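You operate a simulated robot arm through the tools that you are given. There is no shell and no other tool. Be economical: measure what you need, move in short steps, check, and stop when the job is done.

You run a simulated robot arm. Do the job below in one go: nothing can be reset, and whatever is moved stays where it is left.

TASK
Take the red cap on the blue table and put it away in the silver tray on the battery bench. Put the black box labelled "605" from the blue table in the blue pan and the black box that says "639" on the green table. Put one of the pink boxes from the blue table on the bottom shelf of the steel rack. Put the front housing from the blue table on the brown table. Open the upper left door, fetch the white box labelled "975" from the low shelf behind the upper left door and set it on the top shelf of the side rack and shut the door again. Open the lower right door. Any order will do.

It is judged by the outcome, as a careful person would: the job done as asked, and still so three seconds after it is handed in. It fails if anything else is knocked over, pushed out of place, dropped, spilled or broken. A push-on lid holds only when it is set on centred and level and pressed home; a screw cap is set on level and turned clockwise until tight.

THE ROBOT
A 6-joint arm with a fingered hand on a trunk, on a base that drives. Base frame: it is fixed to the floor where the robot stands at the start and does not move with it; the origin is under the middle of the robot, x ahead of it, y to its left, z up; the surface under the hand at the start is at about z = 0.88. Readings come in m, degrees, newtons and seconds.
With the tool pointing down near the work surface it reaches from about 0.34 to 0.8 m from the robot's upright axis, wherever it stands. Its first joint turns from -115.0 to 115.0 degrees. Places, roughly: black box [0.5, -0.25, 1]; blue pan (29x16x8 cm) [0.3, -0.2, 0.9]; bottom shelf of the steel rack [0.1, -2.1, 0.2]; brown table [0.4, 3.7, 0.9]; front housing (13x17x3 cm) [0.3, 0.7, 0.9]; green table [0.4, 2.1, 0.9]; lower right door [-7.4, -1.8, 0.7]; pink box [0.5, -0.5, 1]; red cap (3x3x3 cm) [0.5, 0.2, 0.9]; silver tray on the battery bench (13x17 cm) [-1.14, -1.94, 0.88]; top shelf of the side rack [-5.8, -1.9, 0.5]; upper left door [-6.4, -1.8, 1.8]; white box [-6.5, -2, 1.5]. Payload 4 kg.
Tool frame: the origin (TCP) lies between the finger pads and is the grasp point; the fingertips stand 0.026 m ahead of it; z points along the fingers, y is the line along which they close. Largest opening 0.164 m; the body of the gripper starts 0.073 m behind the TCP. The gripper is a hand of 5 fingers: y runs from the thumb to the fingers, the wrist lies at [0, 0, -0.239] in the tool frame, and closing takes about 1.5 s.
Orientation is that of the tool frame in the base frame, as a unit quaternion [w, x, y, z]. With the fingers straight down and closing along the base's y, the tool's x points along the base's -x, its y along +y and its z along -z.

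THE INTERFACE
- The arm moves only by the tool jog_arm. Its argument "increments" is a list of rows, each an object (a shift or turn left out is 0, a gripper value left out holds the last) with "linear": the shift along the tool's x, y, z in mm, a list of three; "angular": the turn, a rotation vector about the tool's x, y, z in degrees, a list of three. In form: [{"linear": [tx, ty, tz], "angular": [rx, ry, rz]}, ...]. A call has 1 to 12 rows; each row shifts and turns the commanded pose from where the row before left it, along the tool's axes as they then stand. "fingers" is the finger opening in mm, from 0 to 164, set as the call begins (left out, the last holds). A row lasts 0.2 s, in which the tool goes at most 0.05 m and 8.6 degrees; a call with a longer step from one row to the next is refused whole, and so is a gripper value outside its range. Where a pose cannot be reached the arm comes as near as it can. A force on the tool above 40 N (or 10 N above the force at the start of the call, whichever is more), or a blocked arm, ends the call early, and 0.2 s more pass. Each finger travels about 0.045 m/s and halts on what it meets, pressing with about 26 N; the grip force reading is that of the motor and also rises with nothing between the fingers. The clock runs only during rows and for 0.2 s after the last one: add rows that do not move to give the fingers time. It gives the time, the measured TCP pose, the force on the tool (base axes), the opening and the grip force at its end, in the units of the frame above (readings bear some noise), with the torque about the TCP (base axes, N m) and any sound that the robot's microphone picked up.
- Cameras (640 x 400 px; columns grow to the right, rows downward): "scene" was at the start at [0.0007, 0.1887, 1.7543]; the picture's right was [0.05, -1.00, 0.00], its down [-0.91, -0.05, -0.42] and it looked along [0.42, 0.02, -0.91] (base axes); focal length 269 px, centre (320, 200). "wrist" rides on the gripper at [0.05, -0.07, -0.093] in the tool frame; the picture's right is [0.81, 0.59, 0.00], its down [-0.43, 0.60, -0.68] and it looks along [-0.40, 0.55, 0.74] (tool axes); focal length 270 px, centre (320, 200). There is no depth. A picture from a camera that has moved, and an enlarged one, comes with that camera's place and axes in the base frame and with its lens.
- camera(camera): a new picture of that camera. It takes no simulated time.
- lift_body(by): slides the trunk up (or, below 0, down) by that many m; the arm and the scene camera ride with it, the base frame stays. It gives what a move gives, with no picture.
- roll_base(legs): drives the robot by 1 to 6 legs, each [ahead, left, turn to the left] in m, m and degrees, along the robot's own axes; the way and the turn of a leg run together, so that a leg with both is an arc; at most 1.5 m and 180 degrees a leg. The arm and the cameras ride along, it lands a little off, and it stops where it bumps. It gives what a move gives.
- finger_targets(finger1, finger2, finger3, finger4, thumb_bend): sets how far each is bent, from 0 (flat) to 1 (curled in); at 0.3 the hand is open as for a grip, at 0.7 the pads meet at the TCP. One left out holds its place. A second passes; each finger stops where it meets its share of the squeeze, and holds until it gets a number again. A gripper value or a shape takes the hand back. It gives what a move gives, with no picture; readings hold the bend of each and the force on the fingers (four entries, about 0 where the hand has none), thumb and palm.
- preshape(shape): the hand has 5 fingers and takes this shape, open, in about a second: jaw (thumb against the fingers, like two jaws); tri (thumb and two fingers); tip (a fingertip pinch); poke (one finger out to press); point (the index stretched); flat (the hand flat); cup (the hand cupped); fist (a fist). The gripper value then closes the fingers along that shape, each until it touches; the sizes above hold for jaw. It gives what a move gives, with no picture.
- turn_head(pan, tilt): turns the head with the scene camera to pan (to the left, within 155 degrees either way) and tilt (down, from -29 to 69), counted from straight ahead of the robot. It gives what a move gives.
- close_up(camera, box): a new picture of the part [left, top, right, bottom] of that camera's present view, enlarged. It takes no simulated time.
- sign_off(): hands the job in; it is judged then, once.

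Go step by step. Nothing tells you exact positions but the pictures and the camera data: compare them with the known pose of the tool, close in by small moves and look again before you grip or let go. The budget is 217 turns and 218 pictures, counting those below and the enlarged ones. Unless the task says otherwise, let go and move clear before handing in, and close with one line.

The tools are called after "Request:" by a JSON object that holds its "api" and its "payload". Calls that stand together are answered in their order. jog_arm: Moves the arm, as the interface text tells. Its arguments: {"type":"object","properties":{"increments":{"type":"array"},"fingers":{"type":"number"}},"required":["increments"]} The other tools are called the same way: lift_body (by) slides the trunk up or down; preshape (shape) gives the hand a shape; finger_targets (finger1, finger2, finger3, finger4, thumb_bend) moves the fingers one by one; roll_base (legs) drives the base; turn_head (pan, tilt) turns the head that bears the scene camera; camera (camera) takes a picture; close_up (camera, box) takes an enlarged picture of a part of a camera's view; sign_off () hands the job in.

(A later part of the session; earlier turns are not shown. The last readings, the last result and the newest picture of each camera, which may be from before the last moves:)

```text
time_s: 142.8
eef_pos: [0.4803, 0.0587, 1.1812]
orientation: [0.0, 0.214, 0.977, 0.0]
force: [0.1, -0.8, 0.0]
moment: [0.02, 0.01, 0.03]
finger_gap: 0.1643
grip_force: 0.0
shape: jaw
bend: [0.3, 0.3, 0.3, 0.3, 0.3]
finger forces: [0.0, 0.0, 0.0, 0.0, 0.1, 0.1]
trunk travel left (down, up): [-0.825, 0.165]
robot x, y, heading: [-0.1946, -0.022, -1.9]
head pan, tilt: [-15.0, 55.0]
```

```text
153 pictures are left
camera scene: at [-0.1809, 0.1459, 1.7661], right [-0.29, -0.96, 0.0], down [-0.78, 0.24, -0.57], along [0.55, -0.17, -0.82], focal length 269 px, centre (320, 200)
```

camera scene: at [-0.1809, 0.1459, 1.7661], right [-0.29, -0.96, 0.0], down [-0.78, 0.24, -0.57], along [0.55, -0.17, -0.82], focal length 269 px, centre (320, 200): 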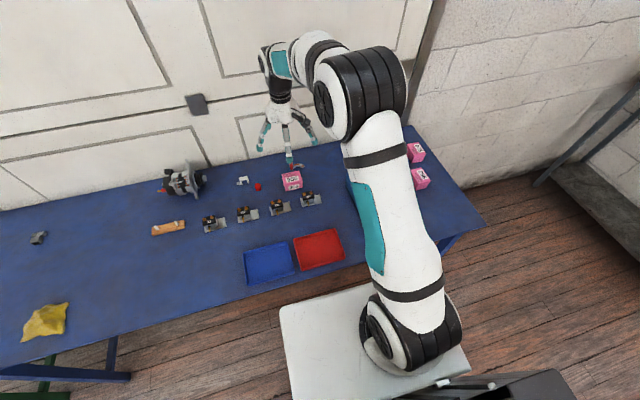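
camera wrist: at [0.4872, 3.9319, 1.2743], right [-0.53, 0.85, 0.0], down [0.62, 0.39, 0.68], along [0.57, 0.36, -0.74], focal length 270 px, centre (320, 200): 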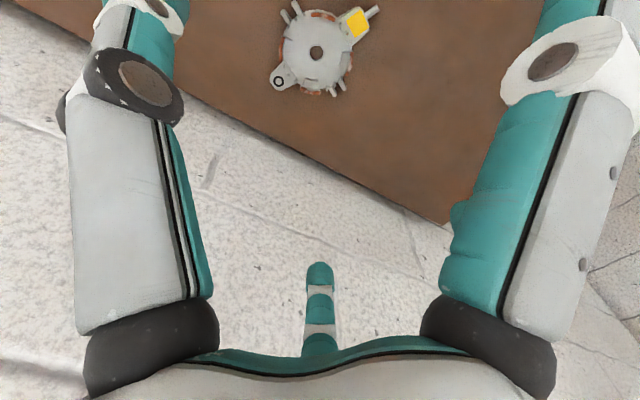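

I'll swing the hand right, above pink box 963, to inspect it.

Request:
{"api": "jog_arm", "payload": {"increments": [{"linear": [-10, -42, 0]}, {"linear": [-10, -42, 0]}, {"linear": [-10, -42, 0]}, {"linear": [-10, -42, 0]}, {"linear": [-10, -42, 0]}, {"linear": [-10, -42, 0]}, {"linear": [-10, -42, 0]}, {"linear": [-10, -42, 0]}, {"linear": [-10, -42, 0]}, {"linear": [-10, -42, 0]}, {"linear": [-10, -42, 0]}, {"linear": [-10, -41, 0]}], "fingers": 130}}

Request:
{"api": "camera", "payload": {"camera": "wrist"}}

Request:
{"api": "camera", "payload": {"camera": "scene"}}

```text
time_s: 145.4
eef_pos: [0.3769, -0.451, 1.1821]
orientation: [0.0, 0.214, 0.977, 0.0]
force: [-0.1, -0.1, 1.0]
moment: [0.02, 0.03, 0.0]
finger_gap: 0.1304
grip_force: 0.0
shape: jaw
bend: [0.26, 0.26, 0.26, 0.26, 0.52]
finger forces: [0.0, 0.0, 0.0, 0.0, 0.1, 0.0]
trunk travel left (down, up): [-0.825, 0.165]
robot x, y, heading: [-0.1977, -0.0233, -1.7]
head pan, tilt: [-15.0, 55.0]
```

```text
152 pictures are left
camera wrist: at [0.3011, -0.4917, 1.2758], right [-0.49, 0.87, 0.0], down [0.64, 0.36, 0.68], along [0.59, 0.33, -0.74], focal length 270 px, centre (320, 200)
```

wrist: 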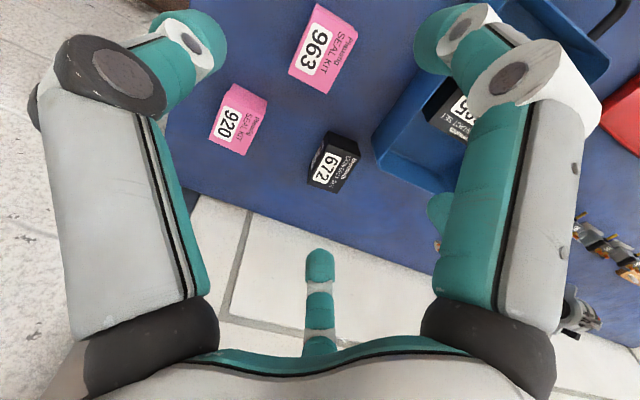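

```text
151 pictures are left
camera scene: at [-0.1813, 0.144, 1.7663], right [-0.29, -0.96, 0.0], down [-0.78, 0.24, -0.57], along [0.55, -0.17, -0.82], focal length 269 px, centre (320, 200)
```

scene: 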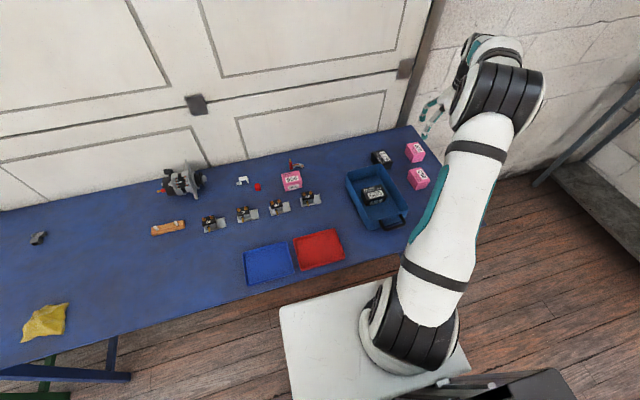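

Box 963 is axis-aligned, centred at about (0.377, -0.447), with its short side along y. I'll turn the hand to close along y, and descend.

Request:
{"api": "jog_arm", "payload": {"increments": [{"linear": [0, 4, 0], "angular": [0, 0, -8.3]}, {"angular": [0, 0, -8.3]}, {"angular": [0, 0, -8.2]}, {"linear": [0, 0, 45]}, {"linear": [0, 0, 45]}, {"linear": [0, 0, 45]}, {"linear": [0, 0, 45]}, {"linear": [0, 0, 40]}, {"linear": [0, 0, 30]}, {}], "fingers": 115}}

Request:
{"api": "camera", "payload": {"camera": "wrist"}}

```text
time_s: 147.6
eef_pos: [0.3789, -0.4462, 0.9309]
orientation: [0.001, 0.001, 1.0, 0.0]
force: [-1.4, -0.2, 0.8]
moment: [0.02, 0.03, 0.03]
finger_gap: 0.1151
grip_force: 0.0
shape: jaw
bend: [0.29, 0.29, 0.29, 0.29, 0.68]
finger forces: [0.1, 0.1, 0.0, 0.0, 0.0, 0.1]
trunk travel left (down, up): [-0.825, 0.165]
robot x, y, heading: [-0.1961, -0.0185, -1.9]
head pan, tilt: [-15.0, 55.0]
```

```text
150 pictures are left
camera wrist: at [0.3274, -0.5148, 1.0241], right [-0.81, 0.59, 0.0], down [0.43, 0.6, 0.68], along [0.4, 0.55, -0.74], focal length 270 px, centre (320, 200)
```

wrist: 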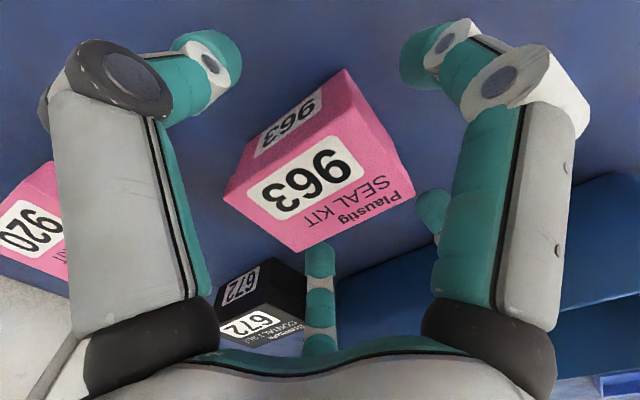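

Request:
{"api": "jog_arm", "payload": {"increments": [{"linear": [0, 0, 15]}, {}, {}, {}, {}, {}, {}, {}, {}, {}], "fingers": 30}}

Request:
{"api": "jog_arm", "payload": {"increments": [{"linear": [0, 0, -30]}, {"linear": [0, 0, -45]}, {"linear": [0, 0, -45]}, {"linear": [0, 0, -45]}, {"linear": [0, 0, -45]}, {}]}}

Request:
{"api": "camera", "payload": {"camera": "wrist"}}

```text
time_s: 149.8
eef_pos: [0.3795, -0.4465, 0.9149]
orientation: [-0.001, 0.0, 1.0, 0.0]
force: [-1.6, -0.7, 0.3]
moment: [0.0, -0.01, 0.02]
finger_gap: 0.0593
grip_force: 26.0
shape: jaw
bend: [0.4, 0.45, 0.44, 0.4, 0.7]
finger forces: [23.9, 19.2, 18.8, 23.5, 22.9, 0.1]
trunk travel left (down, up): [-0.825, 0.165]
robot x, y, heading: [-0.196, -0.0171, -1.6]
head pan, tilt: [-15.0, 55.0]
```

```text
time_s: 151.2
eef_pos: [0.3804, -0.4453, 1.1251]
orientation: [-0.001, 0.0, 1.0, -0.001]
force: [1.2, -0.6, -0.1]
moment: [0.03, 0.02, 0.0]
finger_gap: 0.0593
grip_force: 26.1
shape: jaw
bend: [0.4, 0.45, 0.44, 0.41, 0.7]
finger forces: [24.0, 19.0, 18.8, 23.5, 23.0, 0.0]
trunk travel left (down, up): [-0.825, 0.165]
robot x, y, heading: [-0.1999, -0.0197, -1.9]
head pan, tilt: [-15.0, 55.0]
```

```text
149 pictures are left
camera wrist: at [0.3286, -0.5143, 1.2181], right [-0.81, 0.59, 0.0], down [0.43, 0.59, 0.68], along [0.4, 0.55, -0.74], focal length 270 px, centre (320, 200)
```

wrist: 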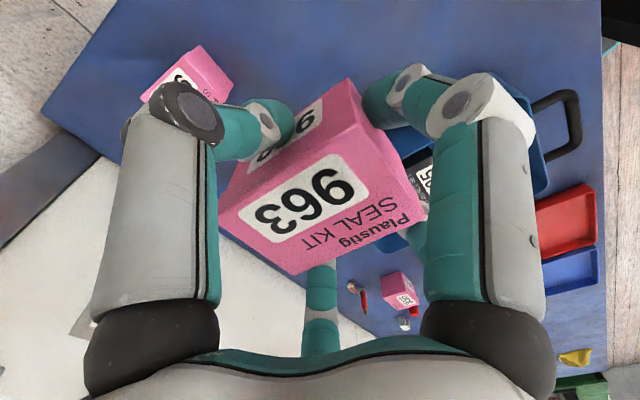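

The pink box 963 is held. I'll back off the table and look right and behind before driving to the rack.

Request:
{"api": "roll_base", "payload": {"legs": [[-0.25, 0, 1.9]]}}

Request:
{"api": "turn_head", "payload": {"pan": -110, "tilt": 35}}

Request:
{"api": "camera", "payload": {"camera": "scene"}}

Request:
{"api": "turn_head", "payload": {"pan": -150, "tilt": 25}}

Request:
{"api": "camera", "payload": {"camera": "scene"}}

```text
time_s: 153.0
eef_pos: [0.1433, -0.4207, 1.1247]
orientation: [-0.001, -0.017, 1.0, 0.0]
force: [-0.3, -0.3, 0.0]
moment: [-0.01, -0.02, -0.01]
finger_gap: 0.0593
grip_force: 25.8
shape: jaw
bend: [0.4, 0.45, 0.44, 0.41, 0.7]
finger forces: [24.0, 19.1, 18.8, 23.5, 23.1, 0.1]
trunk travel left (down, up): [-0.825, 0.165]
robot x, y, heading: [-0.4471, -0.0179, -0.1]
head pan, tilt: [-15.0, 55.0]
```

```text
time_s: 154.7
eef_pos: [0.1446, -0.422, 1.1246]
orientation: [0.0, -0.017, 1.0, -0.001]
force: [0.5, -0.6, -0.6]
moment: [0.0, 0.04, 0.03]
finger_gap: 0.0591
grip_force: 26.4
shape: jaw
bend: [0.4, 0.45, 0.44, 0.41, 0.7]
finger forces: [23.9, 19.1, 18.8, 23.6, 23.1, 0.0]
trunk travel left (down, up): [-0.825, 0.165]
robot x, y, heading: [-0.4467, -0.0181, 0.1]
head pan, tilt: [-110.0, 35.0]
```

```text
148 pictures are left
camera scene: at [-0.5366, 0.0855, 1.7943], right [-0.94, 0.34, 0.0], down [0.19, 0.54, -0.82], along [-0.28, -0.77, -0.57], focal length 269 px, centre (320, 200)
```

scene: 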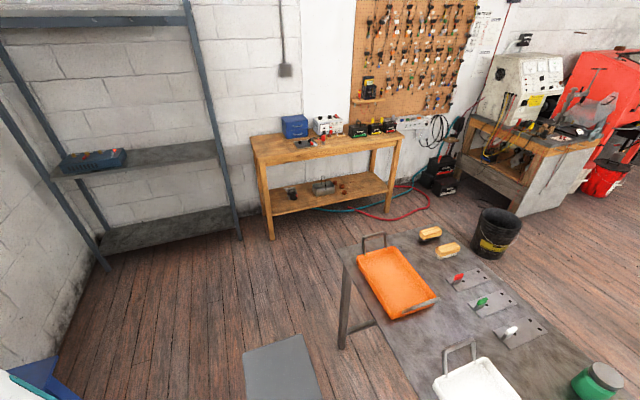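

```text
time_s: 155.8
eef_pos: [0.1447, -0.4216, 1.1246]
orientation: [0.0, -0.017, 1.0, 0.0]
force: [0.0, 0.2, -0.3]
moment: [0.0, 0.01, 0.0]
finger_gap: 0.0594
grip_force: 25.7
shape: jaw
bend: [0.4, 0.45, 0.44, 0.41, 0.7]
finger forces: [23.9, 19.1, 18.8, 23.6, 23.1, 0.0]
trunk travel left (down, up): [-0.825, 0.165]
robot x, y, heading: [-0.4467, -0.016, -0.0]
head pan, tilt: [-150.0, 25.0]
```

```text
147 pictures are left
camera scene: at [-0.5863, 0.1221, 1.8101], right [-0.5, 0.86, 0.0], down [0.37, 0.21, -0.91], along [-0.78, -0.46, -0.42], focal length 269 px, centre (320, 200)
```

scene: 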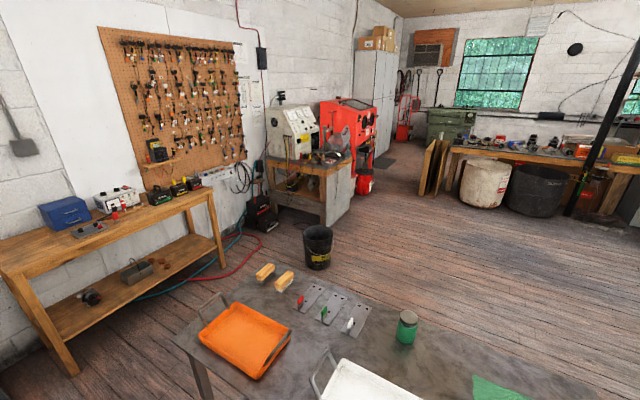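

Request:
{"api": "turn_head", "payload": {"pan": -100, "tilt": 60}}

Request:
{"api": "camera", "payload": {"camera": "scene"}}

```text
time_s: 157.0
eef_pos: [0.1446, -0.422, 1.1232]
orientation: [0.0, -0.017, 1.0, 0.0]
force: [0.2, -0.5, -0.3]
moment: [0.0, 0.01, 0.0]
finger_gap: 0.0591
grip_force: 25.7
shape: jaw
bend: [0.4, 0.45, 0.44, 0.41, 0.7]
finger forces: [23.9, 19.0, 18.8, 23.6, 23.1, 0.0]
trunk travel left (down, up): [-0.825, 0.165]
robot x, y, heading: [-0.4491, -0.0164, 0.3]
head pan, tilt: [-100.0, 60.0]
```

```text
146 pictures are left
camera scene: at [-0.5182, 0.1027, 1.7601], right [-0.98, 0.17, 0.0], down [0.15, 0.85, -0.5], along [-0.09, -0.49, -0.87], focal length 269 px, centre (320, 200)
```

scene: 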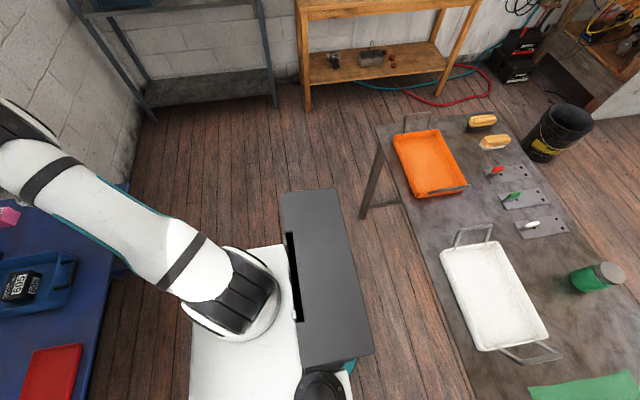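

The grey plate is the robot's own column, so the corridor is clear. I'll tuck the hand in, then drive to the rack and turn to face it.

Request:
{"api": "jog_arm", "payload": {"increments": [{"linear": [34, 34, 0]}, {"linear": [34, 34, 0]}, {"linear": [34, 34, 0]}, {"linear": [34, 34, 0]}, {"linear": [20, 34, 0]}, {}]}}

Request:
{"api": "roll_base", "payload": {"legs": [[0, -1.15, 0], [0.35, 0, 0], [0, 0, -90]]}}

Request:
{"api": "turn_head", "payload": {"pan": 0, "tilt": 45}}

Request:
{"api": "camera", "payload": {"camera": "scene"}}

```text
time_s: 158.4
eef_pos: [-0.0177, -0.2572, 1.1231]
orientation: [0.0, -0.016, 1.0, 0.0]
force: [-0.2, -0.3, 0.5]
moment: [0.01, -0.01, -0.01]
finger_gap: 0.0592
grip_force: 25.5
shape: jaw
bend: [0.4, 0.45, 0.44, 0.41, 0.7]
finger forces: [24.0, 19.1, 18.8, 23.6, 23.3, 0.0]
trunk travel left (down, up): [-0.825, 0.165]
robot x, y, heading: [-0.4439, -0.0166, 0.2]
head pan, tilt: [-100.0, 60.0]
```

```text
time_s: 169.9
eef_pos: [-0.3304, -1.5944, 1.1233]
orientation: [0.0, 0.693, 0.72, 0.0]
force: [0.4, 0.5, -0.4]
moment: [0.0, -0.01, -0.01]
finger_gap: 0.0591
grip_force: 25.9
shape: jaw
bend: [0.4, 0.45, 0.44, 0.41, 0.7]
finger forces: [23.7, 19.0, 18.8, 23.7, 23.3, 0.1]
trunk travel left (down, up): [-0.825, 0.165]
robot x, y, heading: [-0.0913, -1.1639, -89.6]
head pan, tilt: [-100.0, 60.0]
```

```text
time_s: 171.7
eef_pos: [-0.3305, -1.5956, 1.1243]
orientation: [0.0, 0.694, 0.72, 0.0]
force: [0.9, 0.0, 0.1]
moment: [-0.01, 0.0, 0.0]
finger_gap: 0.0591
grip_force: 26.3
shape: jaw
bend: [0.4, 0.45, 0.44, 0.41, 0.7]
finger forces: [23.7, 19.0, 18.7, 23.6, 23.3, 0.1]
trunk travel left (down, up): [-0.825, 0.165]
robot x, y, heading: [-0.0919, -1.1635, -89.5]
head pan, tilt: [0.0, 45.0]
```

```text
145 pictures are left
camera scene: at [0.093, -1.1851, 1.7795], right [-1.0, -0.01, 0.0], down [0.0, 0.71, -0.71], along [0.0, -0.71, -0.71], focal length 269 px, centre (320, 200)
```

scene: 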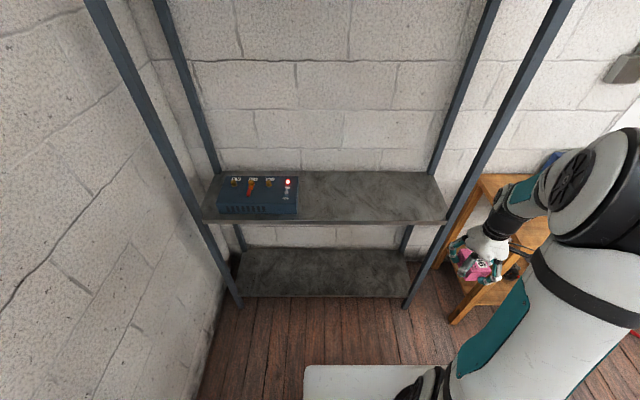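

The rack's bottom shelf spans about x -0.46…0.6, y -1.93…-2.28, at z≈0.2, and it's empty. I'll centre the hand, lower the trunk and look.

Request:
{"api": "jog_arm", "payload": {"increments": [{"linear": [0, 45, 0]}, {"linear": [0, 45, 0]}, {"linear": [0, 45, 0]}, {"linear": [0, 45, 0]}, {}]}}

Request:
{"api": "lift_body", "payload": {"by": -0.69}}

Request:
{"api": "camera", "payload": {"camera": "scene"}}

Request:
{"api": "camera", "payload": {"camera": "wrist"}}

```text
time_s: 172.9
eef_pos: [-0.1495, -1.5898, 1.124]
orientation: [0.0, 0.693, 0.721, 0.0]
force: [-0.1, 0.1, -0.8]
moment: [0.02, -0.02, 0.01]
finger_gap: 0.059
grip_force: 26.0
shape: jaw
bend: [0.41, 0.45, 0.44, 0.41, 0.7]
finger forces: [23.6, 19.1, 18.7, 23.5, 23.3, 0.0]
trunk travel left (down, up): [-0.825, 0.165]
robot x, y, heading: [-0.0929, -1.1649, -89.4]
head pan, tilt: [0.0, 45.0]
```

```text
refused: -0.69 is not a number from -0.4 to 0.4
```

```text
144 pictures are left
camera scene: at [0.0925, -1.1851, 1.7796], right [-1.0, -0.01, 0.0], down [0.0, 0.71, -0.71], along [0.01, -0.71, -0.71], focal length 269 px, centre (320, 200)
```

scene: 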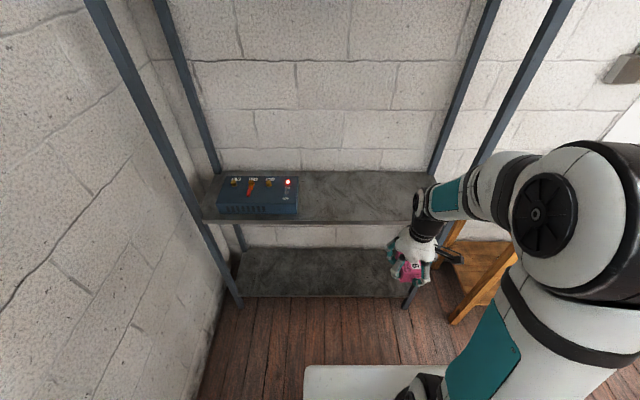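

```text
143 pictures are left
camera wrist: at [-0.2223, -1.5411, 1.2171], right [0.56, 0.83, 0.0], down [0.61, -0.41, 0.68], along [0.56, -0.38, -0.74], focal length 270 px, centre (320, 200)
```

wrist: 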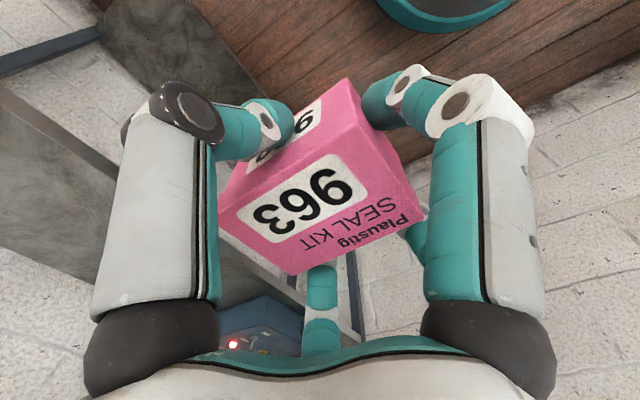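

The lift is limited to 0.4 m per call, so I'll do it in two.

Request:
{"api": "lift_body", "payload": {"by": -0.4}}

Request:
{"api": "lift_body", "payload": {"by": -0.29}}

Request:
{"api": "camera", "payload": {"camera": "scene"}}

Request:
{"api": "camera", "payload": {"camera": "wrist"}}

```text
time_s: 176.7
eef_pos: [-0.1495, -1.5899, 0.7241]
orientation: [0.0, 0.694, 0.72, 0.0]
force: [0.0, -0.5, 0.2]
moment: [0.02, 0.0, 0.0]
finger_gap: 0.059
grip_force: 25.8
shape: jaw
bend: [0.41, 0.45, 0.44, 0.41, 0.7]
finger forces: [23.6, 19.0, 18.9, 23.5, 23.3, 0.1]
trunk travel left (down, up): [-0.425, 0.565]
robot x, y, heading: [-0.0943, -1.1638, -89.4]
head pan, tilt: [0.0, 45.0]
```

```text
time_s: 179.7
eef_pos: [-0.1497, -1.59, 0.4337]
orientation: [-0.001, 0.693, 0.721, 0.0]
force: [0.3, 0.1, -0.5]
moment: [0.0, 0.0, -0.05]
finger_gap: 0.0592
grip_force: 26.4
shape: jaw
bend: [0.41, 0.45, 0.44, 0.41, 0.7]
finger forces: [23.7, 19.0, 18.8, 23.6, 23.4, 0.0]
trunk travel left (down, up): [-0.135, 0.855]
robot x, y, heading: [-0.093, -1.1631, -89.7]
head pan, tilt: [0.0, 45.0]
```

```text
142 pictures are left
camera scene: at [0.0931, -1.185, 1.0895], right [-1.0, -0.01, 0.0], down [-0.01, 0.71, -0.71], along [0.01, -0.71, -0.71], focal length 269 px, centre (320, 200)
```

scene: 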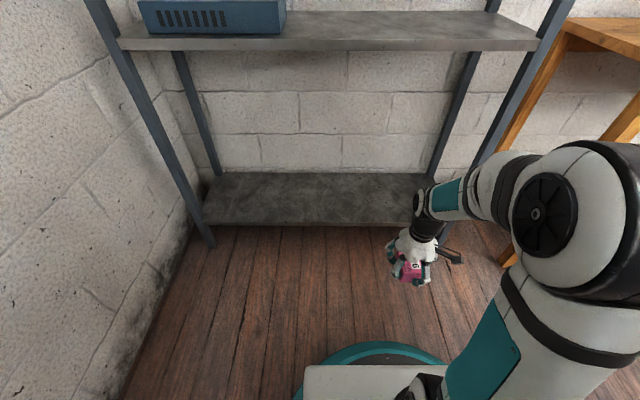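

```text
141 pictures are left
camera wrist: at [-0.2222, -1.5411, 0.5272], right [0.56, 0.83, 0.0], down [0.61, -0.41, 0.68], along [0.56, -0.38, -0.74], focal length 270 px, centre (320, 200)
```

wrist: 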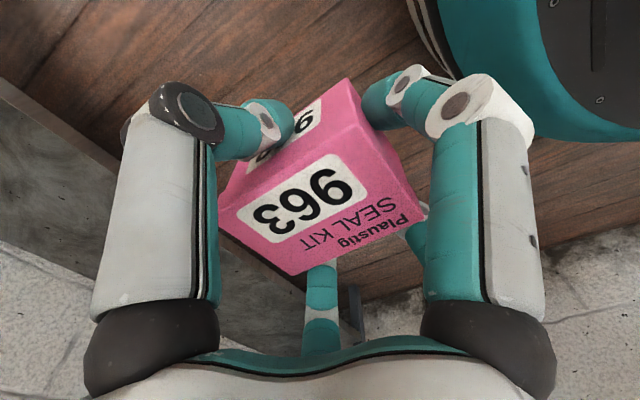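

The shelf gap is clear. I'll drive forward 0.27 m, lower a bit and extend into the bottom bay.

Request:
{"api": "roll_base", "payload": {"legs": [[0.27, 0, 0]]}}

Request:
{"api": "jog_arm", "payload": {"increments": [{"linear": [0, 0, 45]}, {"linear": [0, 0, 40]}, {"linear": [-45, 0, 0]}, {"linear": [-45, 0, 0]}, {"linear": [-45, 0, 0]}, {"linear": [-45, 0, 0]}, {"linear": [-45, 0, 0]}, {}]}}

Request:
{"api": "camera", "payload": {"camera": "scene"}}

Request:
{"api": "camera", "payload": {"camera": "wrist"}}

```text
time_s: 181.6
eef_pos: [-0.1467, -1.8573, 0.4342]
orientation: [-0.001, 0.694, 0.72, 0.0]
force: [-0.5, 0.4, -0.5]
moment: [-0.02, 0.03, 0.01]
finger_gap: 0.059
grip_force: 26.2
shape: jaw
bend: [0.41, 0.45, 0.44, 0.41, 0.7]
finger forces: [23.7, 19.1, 18.8, 23.6, 23.5, 0.1]
trunk travel left (down, up): [-0.135, 0.855]
robot x, y, heading: [-0.0908, -1.4345, -89.6]
head pan, tilt: [0.0, 45.0]
```

```text
time_s: 183.3
eef_pos: [-0.1389, -2.0835, 0.3484]
orientation: [0.0, 0.693, 0.721, 0.0]
force: [-0.5, 0.2, 0.2]
moment: [0.03, 0.01, 0.0]
finger_gap: 0.0594
grip_force: 25.9
shape: jaw
bend: [0.41, 0.45, 0.44, 0.41, 0.7]
finger forces: [23.7, 19.0, 18.7, 23.5, 24.0, 0.0]
trunk travel left (down, up): [-0.135, 0.855]
robot x, y, heading: [-0.0866, -1.4299, -89.8]
head pan, tilt: [0.0, 45.0]
```

```text
140 pictures are left
camera scene: at [0.095, -1.4524, 1.0895], right [-1.0, -0.01, 0.0], down [-0.01, 0.71, -0.71], along [0.01, -0.71, -0.71], focal length 269 px, centre (320, 200)
```

scene: 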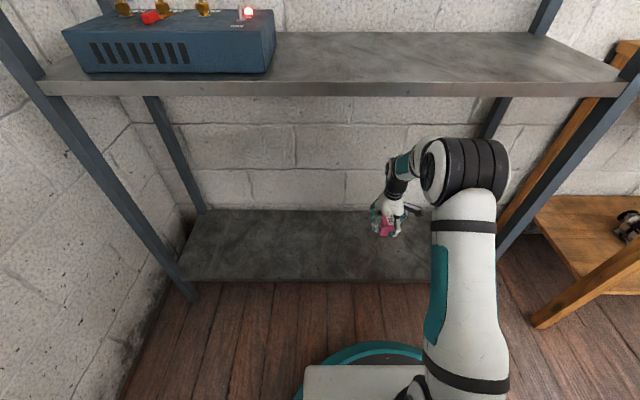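

```text
139 pictures are left
camera wrist: at [-0.211, -2.0348, 0.4413], right [0.56, 0.83, 0.0], down [0.61, -0.41, 0.68], along [0.56, -0.38, -0.74], focal length 270 px, centre (320, 200)
```

wrist: 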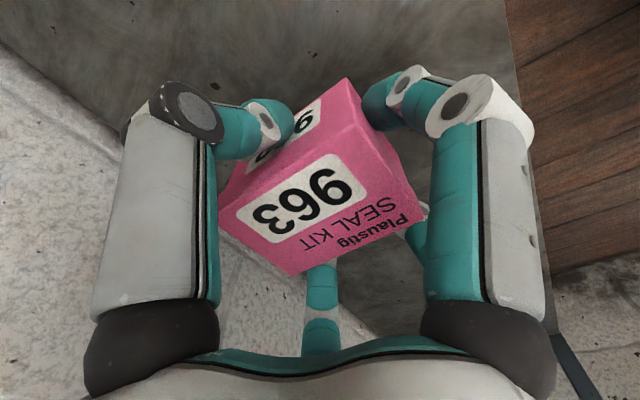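

The box is over the bottom shelf, between its front and back edges. I'll lower it gently.

Request:
{"api": "jog_arm", "payload": {"increments": [{"linear": [-15, 0, 0]}, {"linear": [0, 0, 35]}, {"linear": [0, 0, 35]}, {"linear": [0, 0, 20]}, {"linear": [0, 0, 8]}, {}]}}

```text
time_s: 184.8
eef_pos: [-0.137, -2.0986, 0.2517]
orientation: [0.001, 0.693, 0.721, 0.0]
force: [0.9, -0.3, -0.4]
moment: [-0.01, -0.01, 0.0]
finger_gap: 0.0592
grip_force: 26.0
shape: jaw
bend: [0.41, 0.45, 0.44, 0.41, 0.7]
finger forces: [23.6, 19.0, 18.6, 23.6, 24.2, 0.1]
trunk travel left (down, up): [-0.135, 0.855]
robot x, y, heading: [-0.0912, -1.4332, -89.6]
head pan, tilt: [0.0, 45.0]
```

Request:
{"api": "jog_arm", "payload": {"increments": [{"linear": [0, 0, 5]}, {"linear": [0, 0, 4]}, {"linear": [0, 0, 3]}, {"linear": [0, 0, 2]}, {}]}}

Request:
{"api": "camera", "payload": {"camera": "wrist"}}

```text
time_s: 185.9
eef_pos: [-0.1374, -2.0977, 0.2361]
orientation: [0.001, 0.693, 0.721, 0.0]
force: [0.2, 0.4, -0.6]
moment: [-0.02, 0.02, -0.02]
finger_gap: 0.0591
grip_force: 25.8
shape: jaw
bend: [0.41, 0.45, 0.44, 0.41, 0.7]
finger forces: [23.7, 18.9, 18.7, 23.6, 24.2, 0.0]
trunk travel left (down, up): [-0.135, 0.855]
robot x, y, heading: [-0.0881, -1.4348, -89.5]
head pan, tilt: [0.0, 45.0]
```

```text
138 pictures are left
camera wrist: at [-0.2112, -2.0485, 0.3299], right [0.56, 0.83, 0.0], down [0.61, -0.41, 0.68], along [0.56, -0.38, -0.74], focal length 270 px, centre (320, 200)
```

wrist: 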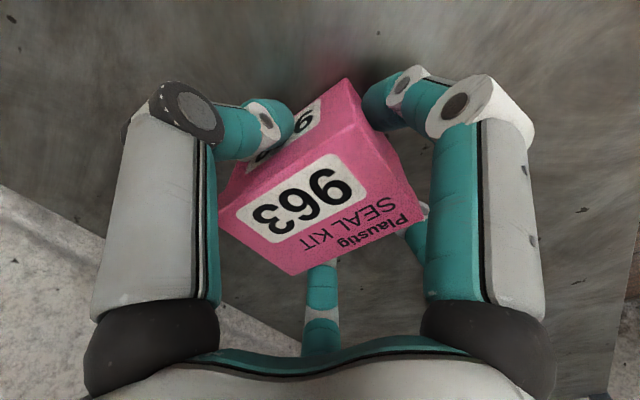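

Request:
{"api": "jog_arm", "payload": {"increments": [{"linear": [0, 0, 3]}, {"linear": [0, 0, 3]}, {"linear": [0, 0, 3]}, {}]}}

```text
time_s: 186.9
eef_pos: [-0.1394, -2.0989, 0.2336]
orientation: [0.002, 0.693, 0.721, -0.002]
force: [0.0, 8.0, 23.2]
moment: [0.36, 0.25, -0.11]
finger_gap: 0.0598
grip_force: 25.8
shape: jaw
bend: [0.4, 0.45, 0.44, 0.41, 0.69]
finger forces: [28.5, 22.7, 21.1, 26.1, 28.1, 0.1]
trunk travel left (down, up): [-0.135, 0.855]
robot x, y, heading: [-0.0947, -1.4334, -89.6]
head pan, tilt: [0.0, 45.0]
stopped in row 4: the force on the tool passed its limit at 41 N (the readings are from after the stop); the commanded pose is now the measured one
```

The box is on the shelf. I'll open and withdraw upward.

Request:
{"api": "jog_arm", "payload": {"increments": [{"linear": [0, 0, -2]}, {}, {}, {}, {}, {}, {}], "fingers": 115}}

Request:
{"api": "jog_arm", "payload": {"increments": [{"linear": [0, 0, -20]}, {"linear": [0, 0, -40]}, {"linear": [0, 0, -40]}, {"linear": [0, 0, -20]}, {}]}}

Request:
{"api": "camera", "payload": {"camera": "wrist"}}

```text
time_s: 188.5
eef_pos: [-0.1381, -2.0985, 0.2337]
orientation: [0.001, 0.693, 0.72, -0.002]
force: [-0.2, -0.9, 0.6]
moment: [0.02, 0.01, -0.01]
finger_gap: 0.1145
grip_force: 0.0
shape: jaw
bend: [0.3, 0.3, 0.3, 0.3, 0.68]
finger forces: [0.0, 0.0, 0.0, 0.0, 0.1, 0.0]
trunk travel left (down, up): [-0.135, 0.855]
robot x, y, heading: [-0.0913, -1.4362, -89.9]
head pan, tilt: [0.0, 45.0]
```

```text
time_s: 189.7
eef_pos: [-0.1363, -2.0973, 0.3501]
orientation: [0.002, 0.693, 0.721, 0.0]
force: [0.1, -0.6, 0.7]
moment: [0.02, -0.03, -0.02]
finger_gap: 0.1146
grip_force: 0.0
shape: jaw
bend: [0.3, 0.3, 0.3, 0.3, 0.68]
finger forces: [0.0, 0.0, 0.0, 0.1, 0.0, 0.0]
trunk travel left (down, up): [-0.135, 0.855]
robot x, y, heading: [-0.0942, -1.4314, -89.5]
head pan, tilt: [0.0, 45.0]
```

```text
137 pictures are left
camera wrist: at [-0.2101, -2.0488, 0.4443], right [0.56, 0.83, 0.0], down [0.61, -0.41, 0.68], along [0.56, -0.38, -0.74], focal length 270 px, centre (320, 200)
```

wrist: 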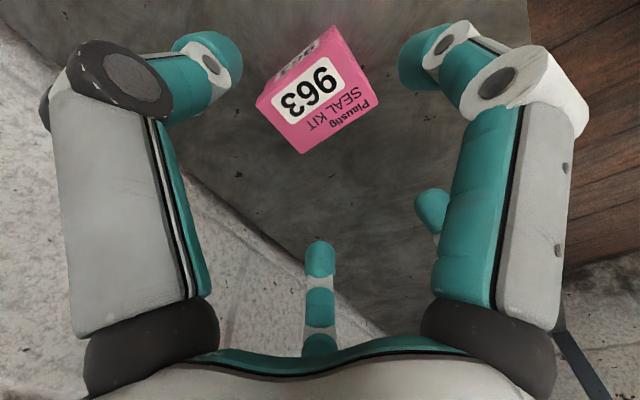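

Pink box 963 sits on the bottom shelf. I'll withdraw, back away and raise the trunk.

Request:
{"api": "jog_arm", "payload": {"increments": [{"linear": [45, 0, 0]}, {"linear": [45, 0, 0]}, {"linear": [45, 0, 0]}, {"linear": [45, 0, 0]}, {"linear": [45, 0, 0]}, {}]}}

Request:
{"api": "roll_base", "payload": {"legs": [[-0.27, 0, 0]]}}

Request:
{"api": "lift_body", "payload": {"by": 0.4}}

Request:
{"api": "lift_body", "payload": {"by": 0.29}}

Request:
{"api": "turn_head", "payload": {"pan": -40, "tilt": 35}}

Request:
{"api": "camera", "payload": {"camera": "scene"}}

```text
time_s: 191.1
eef_pos: [-0.1483, -1.8753, 0.3515]
orientation: [0.001, 0.693, 0.721, -0.002]
force: [0.4, 0.4, 0.1]
moment: [-0.06, -0.02, 0.03]
finger_gap: 0.1146
grip_force: 0.1
shape: jaw
bend: [0.3, 0.3, 0.3, 0.3, 0.68]
finger forces: [0.0, 0.1, 0.1, 0.1, 0.0, 0.1]
trunk travel left (down, up): [-0.135, 0.855]
robot x, y, heading: [-0.0893, -1.4323, -89.6]
head pan, tilt: [0.0, 45.0]
```

```text
time_s: 193.0
eef_pos: [-0.1512, -1.6038, 0.3517]
orientation: [0.001, 0.694, 0.72, -0.001]
force: [0.0, 0.8, -0.5]
moment: [-0.01, 0.03, 0.0]
finger_gap: 0.1146
grip_force: 0.1
shape: jaw
bend: [0.3, 0.3, 0.3, 0.3, 0.68]
finger forces: [0.1, 0.0, 0.0, 0.0, 0.0, 0.0]
trunk travel left (down, up): [-0.135, 0.855]
robot x, y, heading: [-0.0938, -1.1604, -89.5]
head pan, tilt: [0.0, 45.0]
```

```text
time_s: 196.8
eef_pos: [-0.149, -1.6042, 0.7523]
orientation: [0.0, 0.693, 0.721, -0.002]
force: [0.2, -0.3, 0.0]
moment: [-0.02, 0.02, -0.02]
finger_gap: 0.1146
grip_force: 0.2
shape: jaw
bend: [0.3, 0.3, 0.3, 0.3, 0.68]
finger forces: [0.0, 0.0, 0.0, 0.0, 0.0, 0.0]
trunk travel left (down, up): [-0.535, 0.455]
robot x, y, heading: [-0.0919, -1.1591, -89.5]
head pan, tilt: [0.0, 45.0]
```

```text
time_s: 199.8
eef_pos: [-0.1505, -1.6048, 1.0415]
orientation: [0.0, 0.694, 0.72, -0.002]
force: [-0.2, 0.5, -0.3]
moment: [-0.02, 0.02, 0.0]
finger_gap: 0.1146
grip_force: 0.1
shape: jaw
bend: [0.3, 0.3, 0.3, 0.3, 0.68]
finger forces: [0.1, 0.0, 0.0, 0.0, 0.0, 0.1]
trunk travel left (down, up): [-0.825, 0.165]
robot x, y, heading: [-0.0945, -1.1615, -89.4]
head pan, tilt: [0.0, 45.0]
```

```text
time_s: 200.8
eef_pos: [-0.1507, -1.6051, 1.041]
orientation: [0.001, 0.693, 0.721, -0.002]
force: [-0.5, 1.0, -0.2]
moment: [-0.03, 0.01, 0.0]
finger_gap: 0.1147
grip_force: 0.0
shape: jaw
bend: [0.3, 0.3, 0.3, 0.3, 0.68]
finger forces: [0.0, 0.0, 0.0, 0.0, 0.1, 0.1]
trunk travel left (down, up): [-0.825, 0.165]
robot x, y, heading: [-0.0924, -1.1563, -89.8]
head pan, tilt: [-40.0, 35.0]
```

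```text
136 pictures are left
camera scene: at [0.0366, -1.168, 1.7943], right [-0.77, 0.64, 0.0], down [0.37, 0.44, -0.82], along [-0.52, -0.63, -0.57], focal length 269 px, centre (320, 200)
```

scene: 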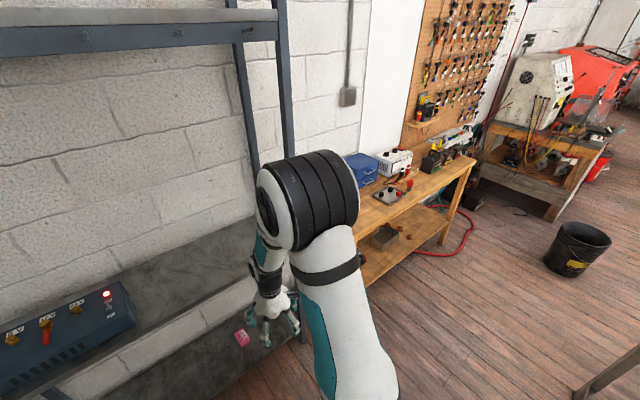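

Request:
{"api": "close_up", "payload": {"camera": "scene", "box": [335, 130, 495, 230]}}

```text
4.00 times, centred on (415, 180) of scene
camera zoom: at [0.0366, -1.168, 1.7943], right [-0.77, 0.64, 0.0], down [0.37, 0.44, -0.82], along [-0.52, -0.63, -0.57], focal length 1077 px, centre (-60, 280)
```

zoom: 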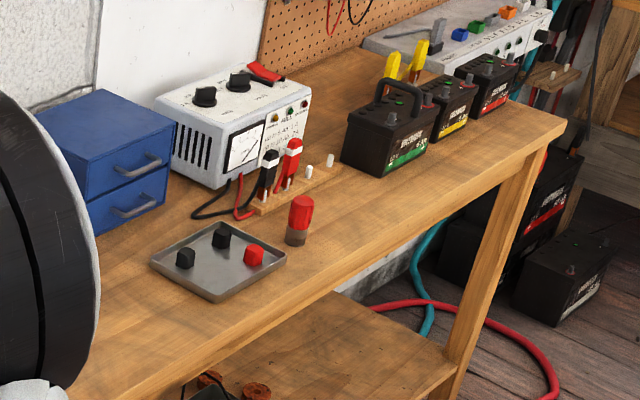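

The silver tray holds two black caps and one red, with a free corner near (-1.105, -1.91). Now I'll go back to the blue table for the red cap.

Request:
{"api": "roll_base", "payload": {"legs": [[0, 0, 89.7], [-0.36, 0, 0], [0, 1.3, 0], [0.3, 0, 0]]}}

Request:
{"api": "preshape", "payload": {"shape": "tip"}}

Request:
{"api": "turn_head", "payload": {"pan": 0, "tilt": 55}}

Request:
{"api": "camera", "payload": {"camera": "scene"}}

Request:
{"api": "camera", "payload": {"camera": "wrist"}}

```text
time_s: 214.8
eef_pos: [0.2537, 0.1067, 1.0414]
orientation: [0.001, -0.035, 0.999, 0.0]
force: [0.0, 0.0, -0.6]
moment: [-0.02, 0.01, 0.02]
finger_gap: 0.1147
grip_force: 0.0
shape: jaw
bend: [0.3, 0.3, 0.3, 0.3, 0.68]
finger forces: [0.0, 0.0, 0.1, 0.1, 0.1, 0.0]
trunk travel left (down, up): [-0.825, 0.165]
robot x, y, heading: [-0.1904, 0.1487, 2.2]
head pan, tilt: [-40.0, 35.0]
```

```text
time_s: 215.7
eef_pos: [0.2521, 0.1064, 1.0412]
orientation: [0.001, -0.036, 0.999, 0.0]
force: [-0.3, 0.2, 0.0]
moment: [-0.04, -0.02, 0.05]
finger_gap: 0.1637
grip_force: 0.1
shape: tip
bend: [0.14, 0.3, 0.3, 0.14, 0.3]
finger forces: [0.0, 0.1, 0.0, 0.0, 0.0, 0.1]
trunk travel left (down, up): [-0.825, 0.165]
robot x, y, heading: [-0.1938, 0.1517, 2.4]
head pan, tilt: [-40.0, 35.0]
```

```text
time_s: 216.8
eef_pos: [0.2524, 0.1068, 1.0428]
orientation: [0.001, -0.036, 0.999, 0.0]
force: [0.0, -0.3, -0.5]
moment: [0.03, 0.01, -0.01]
finger_gap: 0.164
grip_force: 0.2
shape: tip
bend: [0.14, 0.3, 0.3, 0.14, 0.3]
finger forces: [0.0, 0.0, 0.0, 0.0, 0.0, 0.0]
trunk travel left (down, up): [-0.825, 0.165]
robot x, y, heading: [-0.1918, 0.1493, 2.4]
head pan, tilt: [0.0, 55.0]
```

```text
134 pictures are left
camera scene: at [-0.1874, 0.3353, 1.7661], right [0.04, -1.0, 0.0], down [-0.82, -0.03, -0.57], along [0.57, 0.02, -0.82], focal length 269 px, centre (320, 200)
```

scene: 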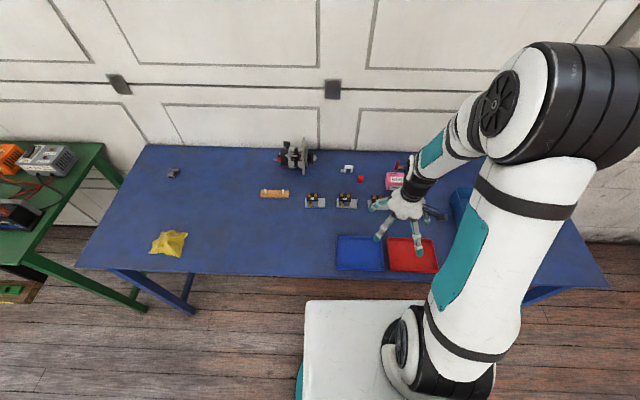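

```text
133 pictures are left
camera wrist: at [0.205, 0.0341, 1.135], right [-0.85, 0.53, 0.0], down [0.39, 0.62, 0.68], along [0.36, 0.57, -0.74], focal length 270 px, centre (320, 200)
```

wrist: 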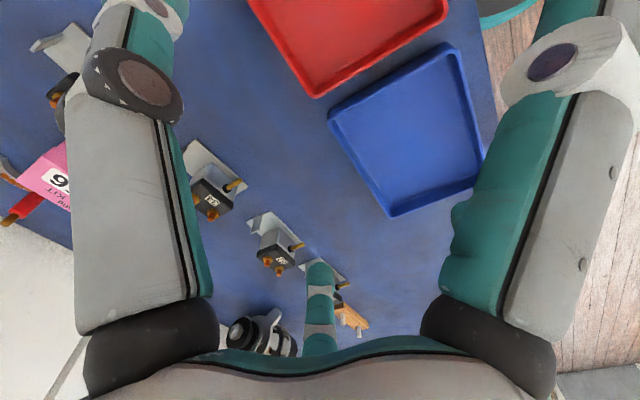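

The cap is at about (0.531, 0.189), with a white clip and pink box 956 nearby. I'll raise the hand and test how the tip pinch closes in free air.

Request:
{"api": "jog_arm", "payload": {"increments": [{"linear": [0, 0, -40]}, {"linear": [0, 0, -40]}, {}, {}, {}, {}, {}, {}, {}, {}], "fingers": 60}}

Request:
{"api": "camera", "payload": {"camera": "wrist"}}

Request:
{"api": "close_up", "payload": {"camera": "scene", "box": [340, 140, 500, 240]}}

```text
time_s: 219.0
eef_pos: [0.2523, 0.1082, 1.1238]
orientation: [0.002, -0.036, 0.999, -0.002]
force: [-0.3, -0.2, 0.3]
moment: [0.01, -0.01, 0.02]
finger_gap: 0.0604
grip_force: 0.0
shape: tip
bend: [0.14, 0.44, 0.44, 0.14, 0.7]
finger forces: [0.1, 0.0, 0.0, 0.0, 0.0, 0.0]
trunk travel left (down, up): [-0.825, 0.165]
robot x, y, heading: [-0.193, 0.1482, 2.2]
head pan, tilt: [0.0, 55.0]
```

```text
132 pictures are left
camera wrist: at [0.2047, 0.035, 1.2166], right [-0.85, 0.53, 0.0], down [0.39, 0.62, 0.68], along [0.36, 0.57, -0.74], focal length 270 px, centre (320, 200)
```

wrist: 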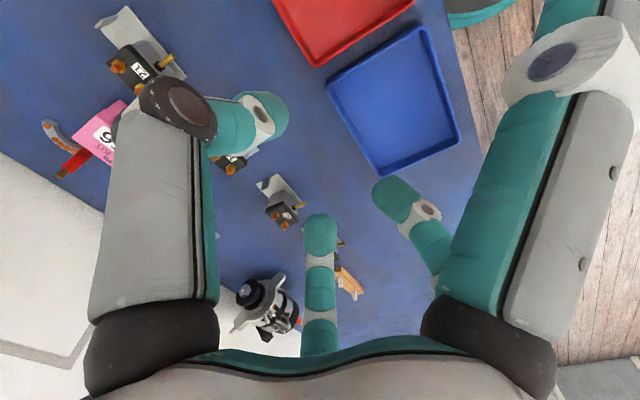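

```text
4.00 times, centred on (420, 190) of scene
camera zoom: at [-0.1874, 0.3354, 1.7661], right [0.04, -1.0, 0.0], down [-0.82, -0.03, -0.57], along [0.57, 0.02, -0.82], focal length 1077 px, centre (-80, 240)
```

zoom: 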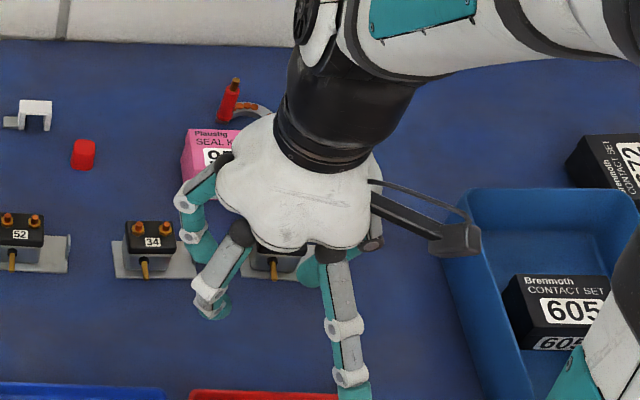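

The side fingers stay splayed in the tip shape and could hit the small switches. The jaw shape, pre-closed, is more compact, so I'll switch to that and move over the cap.

Request:
{"api": "preshape", "payload": {"shape": "jaw"}}

Request:
{"api": "jog_arm", "payload": {"increments": [{"linear": [-40, 9, 0]}, {"linear": [-40, 9, 0]}, {"linear": [-40, 9, 0]}, {"linear": [-40, 9, 0]}, {"linear": [-40, 9, 0]}, {"linear": [-40, 9, 0]}, {"linear": [-33, 7, 0]}, {}, {}], "fingers": 60}}

Request:
{"api": "camera", "payload": {"camera": "wrist"}}

Request:
{"api": "close_up", "payload": {"camera": "scene", "box": [300, 120, 460, 220]}}

```text
time_s: 219.9
eef_pos: [0.2524, 0.1076, 1.1238]
orientation: [0.002, -0.035, 0.999, 0.0]
force: [-0.9, -0.5, -0.4]
moment: [0.01, -0.01, 0.0]
finger_gap: 0.1641
grip_force: 0.0
shape: jaw
bend: [0.3, 0.3, 0.3, 0.3, 0.3]
finger forces: [0.1, 0.0, 0.0, 0.0, 0.1, 0.1]
trunk travel left (down, up): [-0.825, 0.165]
robot x, y, heading: [-0.1934, 0.1477, 2.2]
head pan, tilt: [0.0, 55.0]
```

```text
time_s: 221.9
eef_pos: [0.5211, 0.1872, 1.124]
orientation: [0.001, -0.035, 0.999, -0.001]
force: [0.0, 0.0, -0.6]
moment: [0.0, -0.01, -0.03]
finger_gap: 0.0606
grip_force: 0.1
shape: jaw
bend: [0.44, 0.44, 0.44, 0.44, 0.7]
finger forces: [0.0, 0.0, 0.0, 0.0, 0.0, 0.0]
trunk travel left (down, up): [-0.825, 0.165]
robot x, y, heading: [-0.1981, 0.1512, 2.5]
head pan, tilt: [0.0, 55.0]
```

```text
130 pictures are left
camera wrist: at [0.474, 0.1158, 1.2173], right [-0.85, 0.53, 0.0], down [0.39, 0.63, 0.68], along [0.36, 0.57, -0.74], focal length 270 px, centre (320, 200)
```

wrist: 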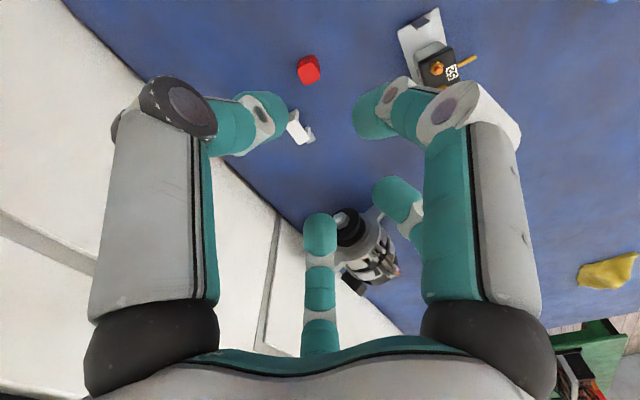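

```text
4.00 times, centred on (380, 170) of scene
camera zoom: at [-0.1868, 0.3355, 1.766], right [0.04, -1.0, 0.0], down [-0.82, -0.03, -0.57], along [0.57, 0.02, -0.82], focal length 1077 px, centre (80, 320)
```

zoom: 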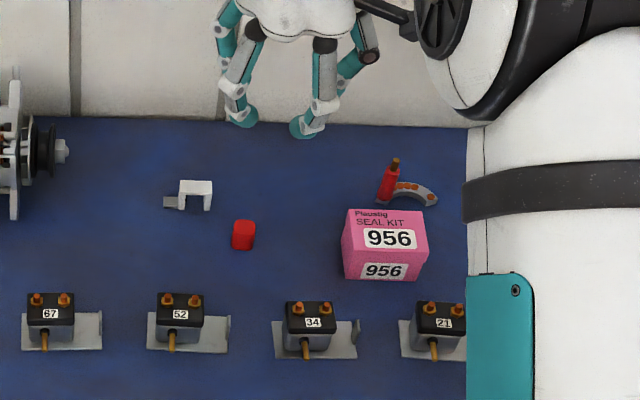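

The cap is at (0.534, 0.189). I'll correct, descend and check.

Request:
{"api": "jog_arm", "payload": {"increments": [{"linear": [-13, 1, 40]}, {"linear": [0, 0, 45]}, {"linear": [0, 0, 45]}, {"linear": [0, 0, 40]}, {"linear": [0, 0, 25]}, {}]}}

Request:
{"api": "camera", "payload": {"camera": "wrist"}}

Request:
{"api": "close_up", "payload": {"camera": "scene", "box": [300, 120, 460, 220]}}

```text
time_s: 223.3
eef_pos: [0.5333, 0.1892, 0.931]
orientation: [0.002, -0.036, 0.999, -0.001]
force: [-0.7, 0.1, -1.1]
moment: [-0.01, -0.04, -0.01]
finger_gap: 0.0602
grip_force: 0.1
shape: jaw
bend: [0.44, 0.44, 0.44, 0.44, 0.7]
finger forces: [0.1, 0.0, 0.0, 0.0, 0.0, 0.0]
trunk travel left (down, up): [-0.825, 0.165]
robot x, y, heading: [-0.192, 0.1499, 2.0]
head pan, tilt: [0.0, 55.0]
```

```text
128 pictures are left
camera wrist: at [0.4869, 0.1178, 1.023], right [-0.85, 0.53, 0.0], down [0.39, 0.62, 0.68], along [0.36, 0.57, -0.73], focal length 270 px, centre (320, 200)
```

wrist: 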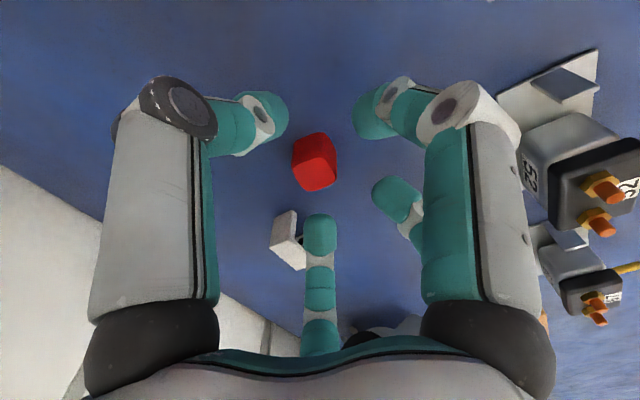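

```text
4.00 times, centred on (380, 170) of scene
camera zoom: at [-0.1877, 0.3354, 1.7661], right [0.04, -1.0, 0.0], down [-0.82, -0.03, -0.57], along [0.57, 0.02, -0.82], focal length 1077 px, centre (80, 320)
```

zoom: 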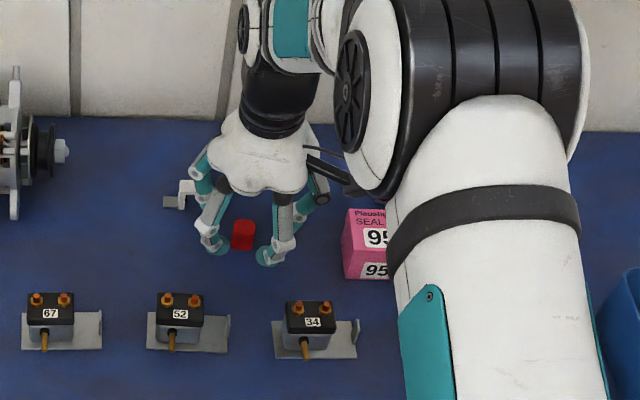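

One finger is close to the white clip. I'll rise, turn 40° so the clip falls between two fingers, and come down again.

Request:
{"api": "jog_arm", "payload": {"increments": [{"linear": [0, 0, -40]}, {"angular": [0, 0, 8]}, {"angular": [0, 0, 8]}, {"angular": [0, 0, 8]}, {"angular": [0, 0, 8]}, {"angular": [0, 0, 8]}, {"linear": [0, 0, 40]}, {}]}}

Request:
{"api": "camera", "payload": {"camera": "wrist"}}

Request:
{"api": "close_up", "payload": {"camera": "scene", "box": [320, 140, 400, 190]}}

```text
time_s: 225.1
eef_pos: [0.5345, 0.1891, 0.9282]
orientation: [0.003, 0.308, 0.951, 0.0]
force: [0.2, -0.7, -0.3]
moment: [0.01, -0.02, 0.04]
finger_gap: 0.0603
grip_force: 0.1
shape: jaw
bend: [0.44, 0.44, 0.44, 0.44, 0.7]
finger forces: [0.0, 0.0, 0.1, 0.0, 0.1, 0.0]
trunk travel left (down, up): [-0.825, 0.165]
robot x, y, heading: [-0.1931, 0.1478, 2.0]
head pan, tilt: [0.0, 55.0]
```

```text
126 pictures are left
camera wrist: at [0.4502, 0.1624, 1.0209], right [-0.31, 0.95, 0.0], down [0.7, 0.23, 0.68], along [0.65, 0.21, -0.73], focal length 270 px, centre (320, 200)
```

wrist: 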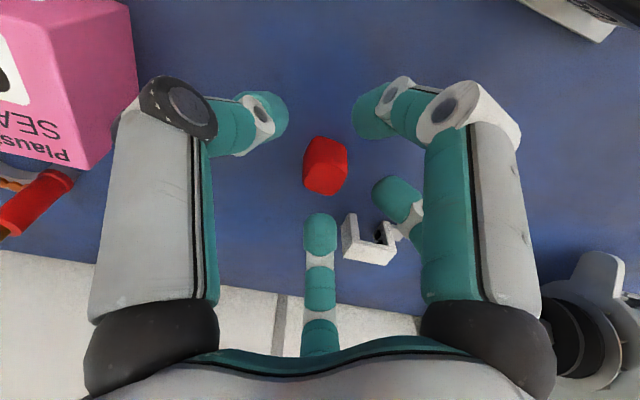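

```text
8.00 times, centred on (360, 165) of scene
camera zoom: at [-0.1881, 0.3354, 1.7661], right [0.04, -1.0, 0.0], down [-0.82, -0.03, -0.57], along [0.57, 0.02, -0.82], focal length 2153 px, centre (0, 480)
```

zoom: 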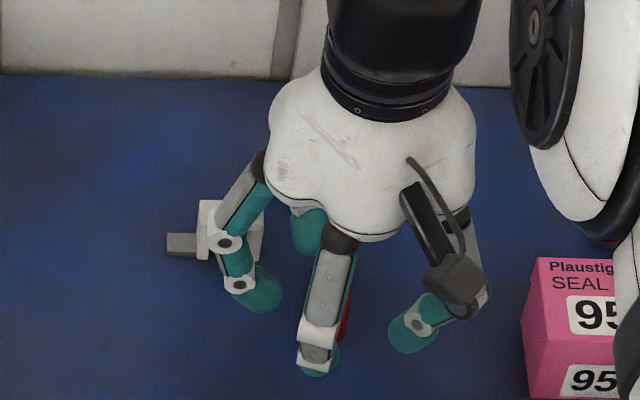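

Request:
{"api": "jog_arm", "payload": {"increments": [{"angular": [0, 0, -7]}, {"linear": [0, 0, 12]}, {"linear": [0, 0, 6]}, {}]}}

Request:
{"api": "camera", "payload": {"camera": "wrist"}}

```text
time_s: 226.1
eef_pos: [0.5334, 0.1883, 0.909]
orientation: [0.001, 0.25, 0.968, 0.0]
force: [0.9, 0.4, -0.3]
moment: [-0.01, -0.01, 0.0]
finger_gap: 0.0604
grip_force: 0.0
shape: jaw
bend: [0.44, 0.44, 0.44, 0.44, 0.7]
finger forces: [0.0, 0.0, 0.1, 0.0, 0.0, 0.0]
trunk travel left (down, up): [-0.825, 0.165]
robot x, y, heading: [-0.1895, 0.1504, 2.4]
head pan, tilt: [0.0, 55.0]
```

```text
124 pictures are left
camera wrist: at [0.4538, 0.1529, 1.0024], right [-0.42, 0.91, 0.0], down [0.66, 0.31, 0.68], along [0.62, 0.29, -0.73], focal length 270 px, centre (320, 200)
```

wrist: 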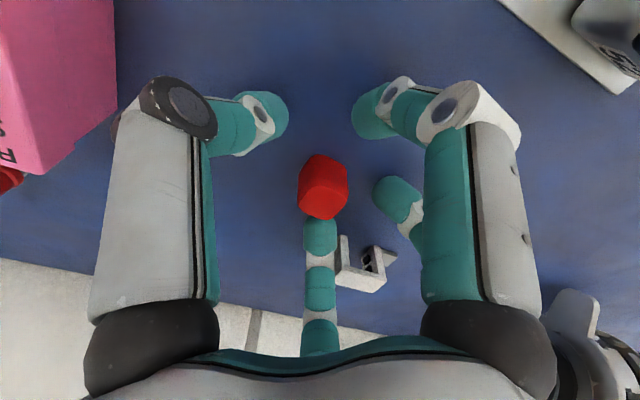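

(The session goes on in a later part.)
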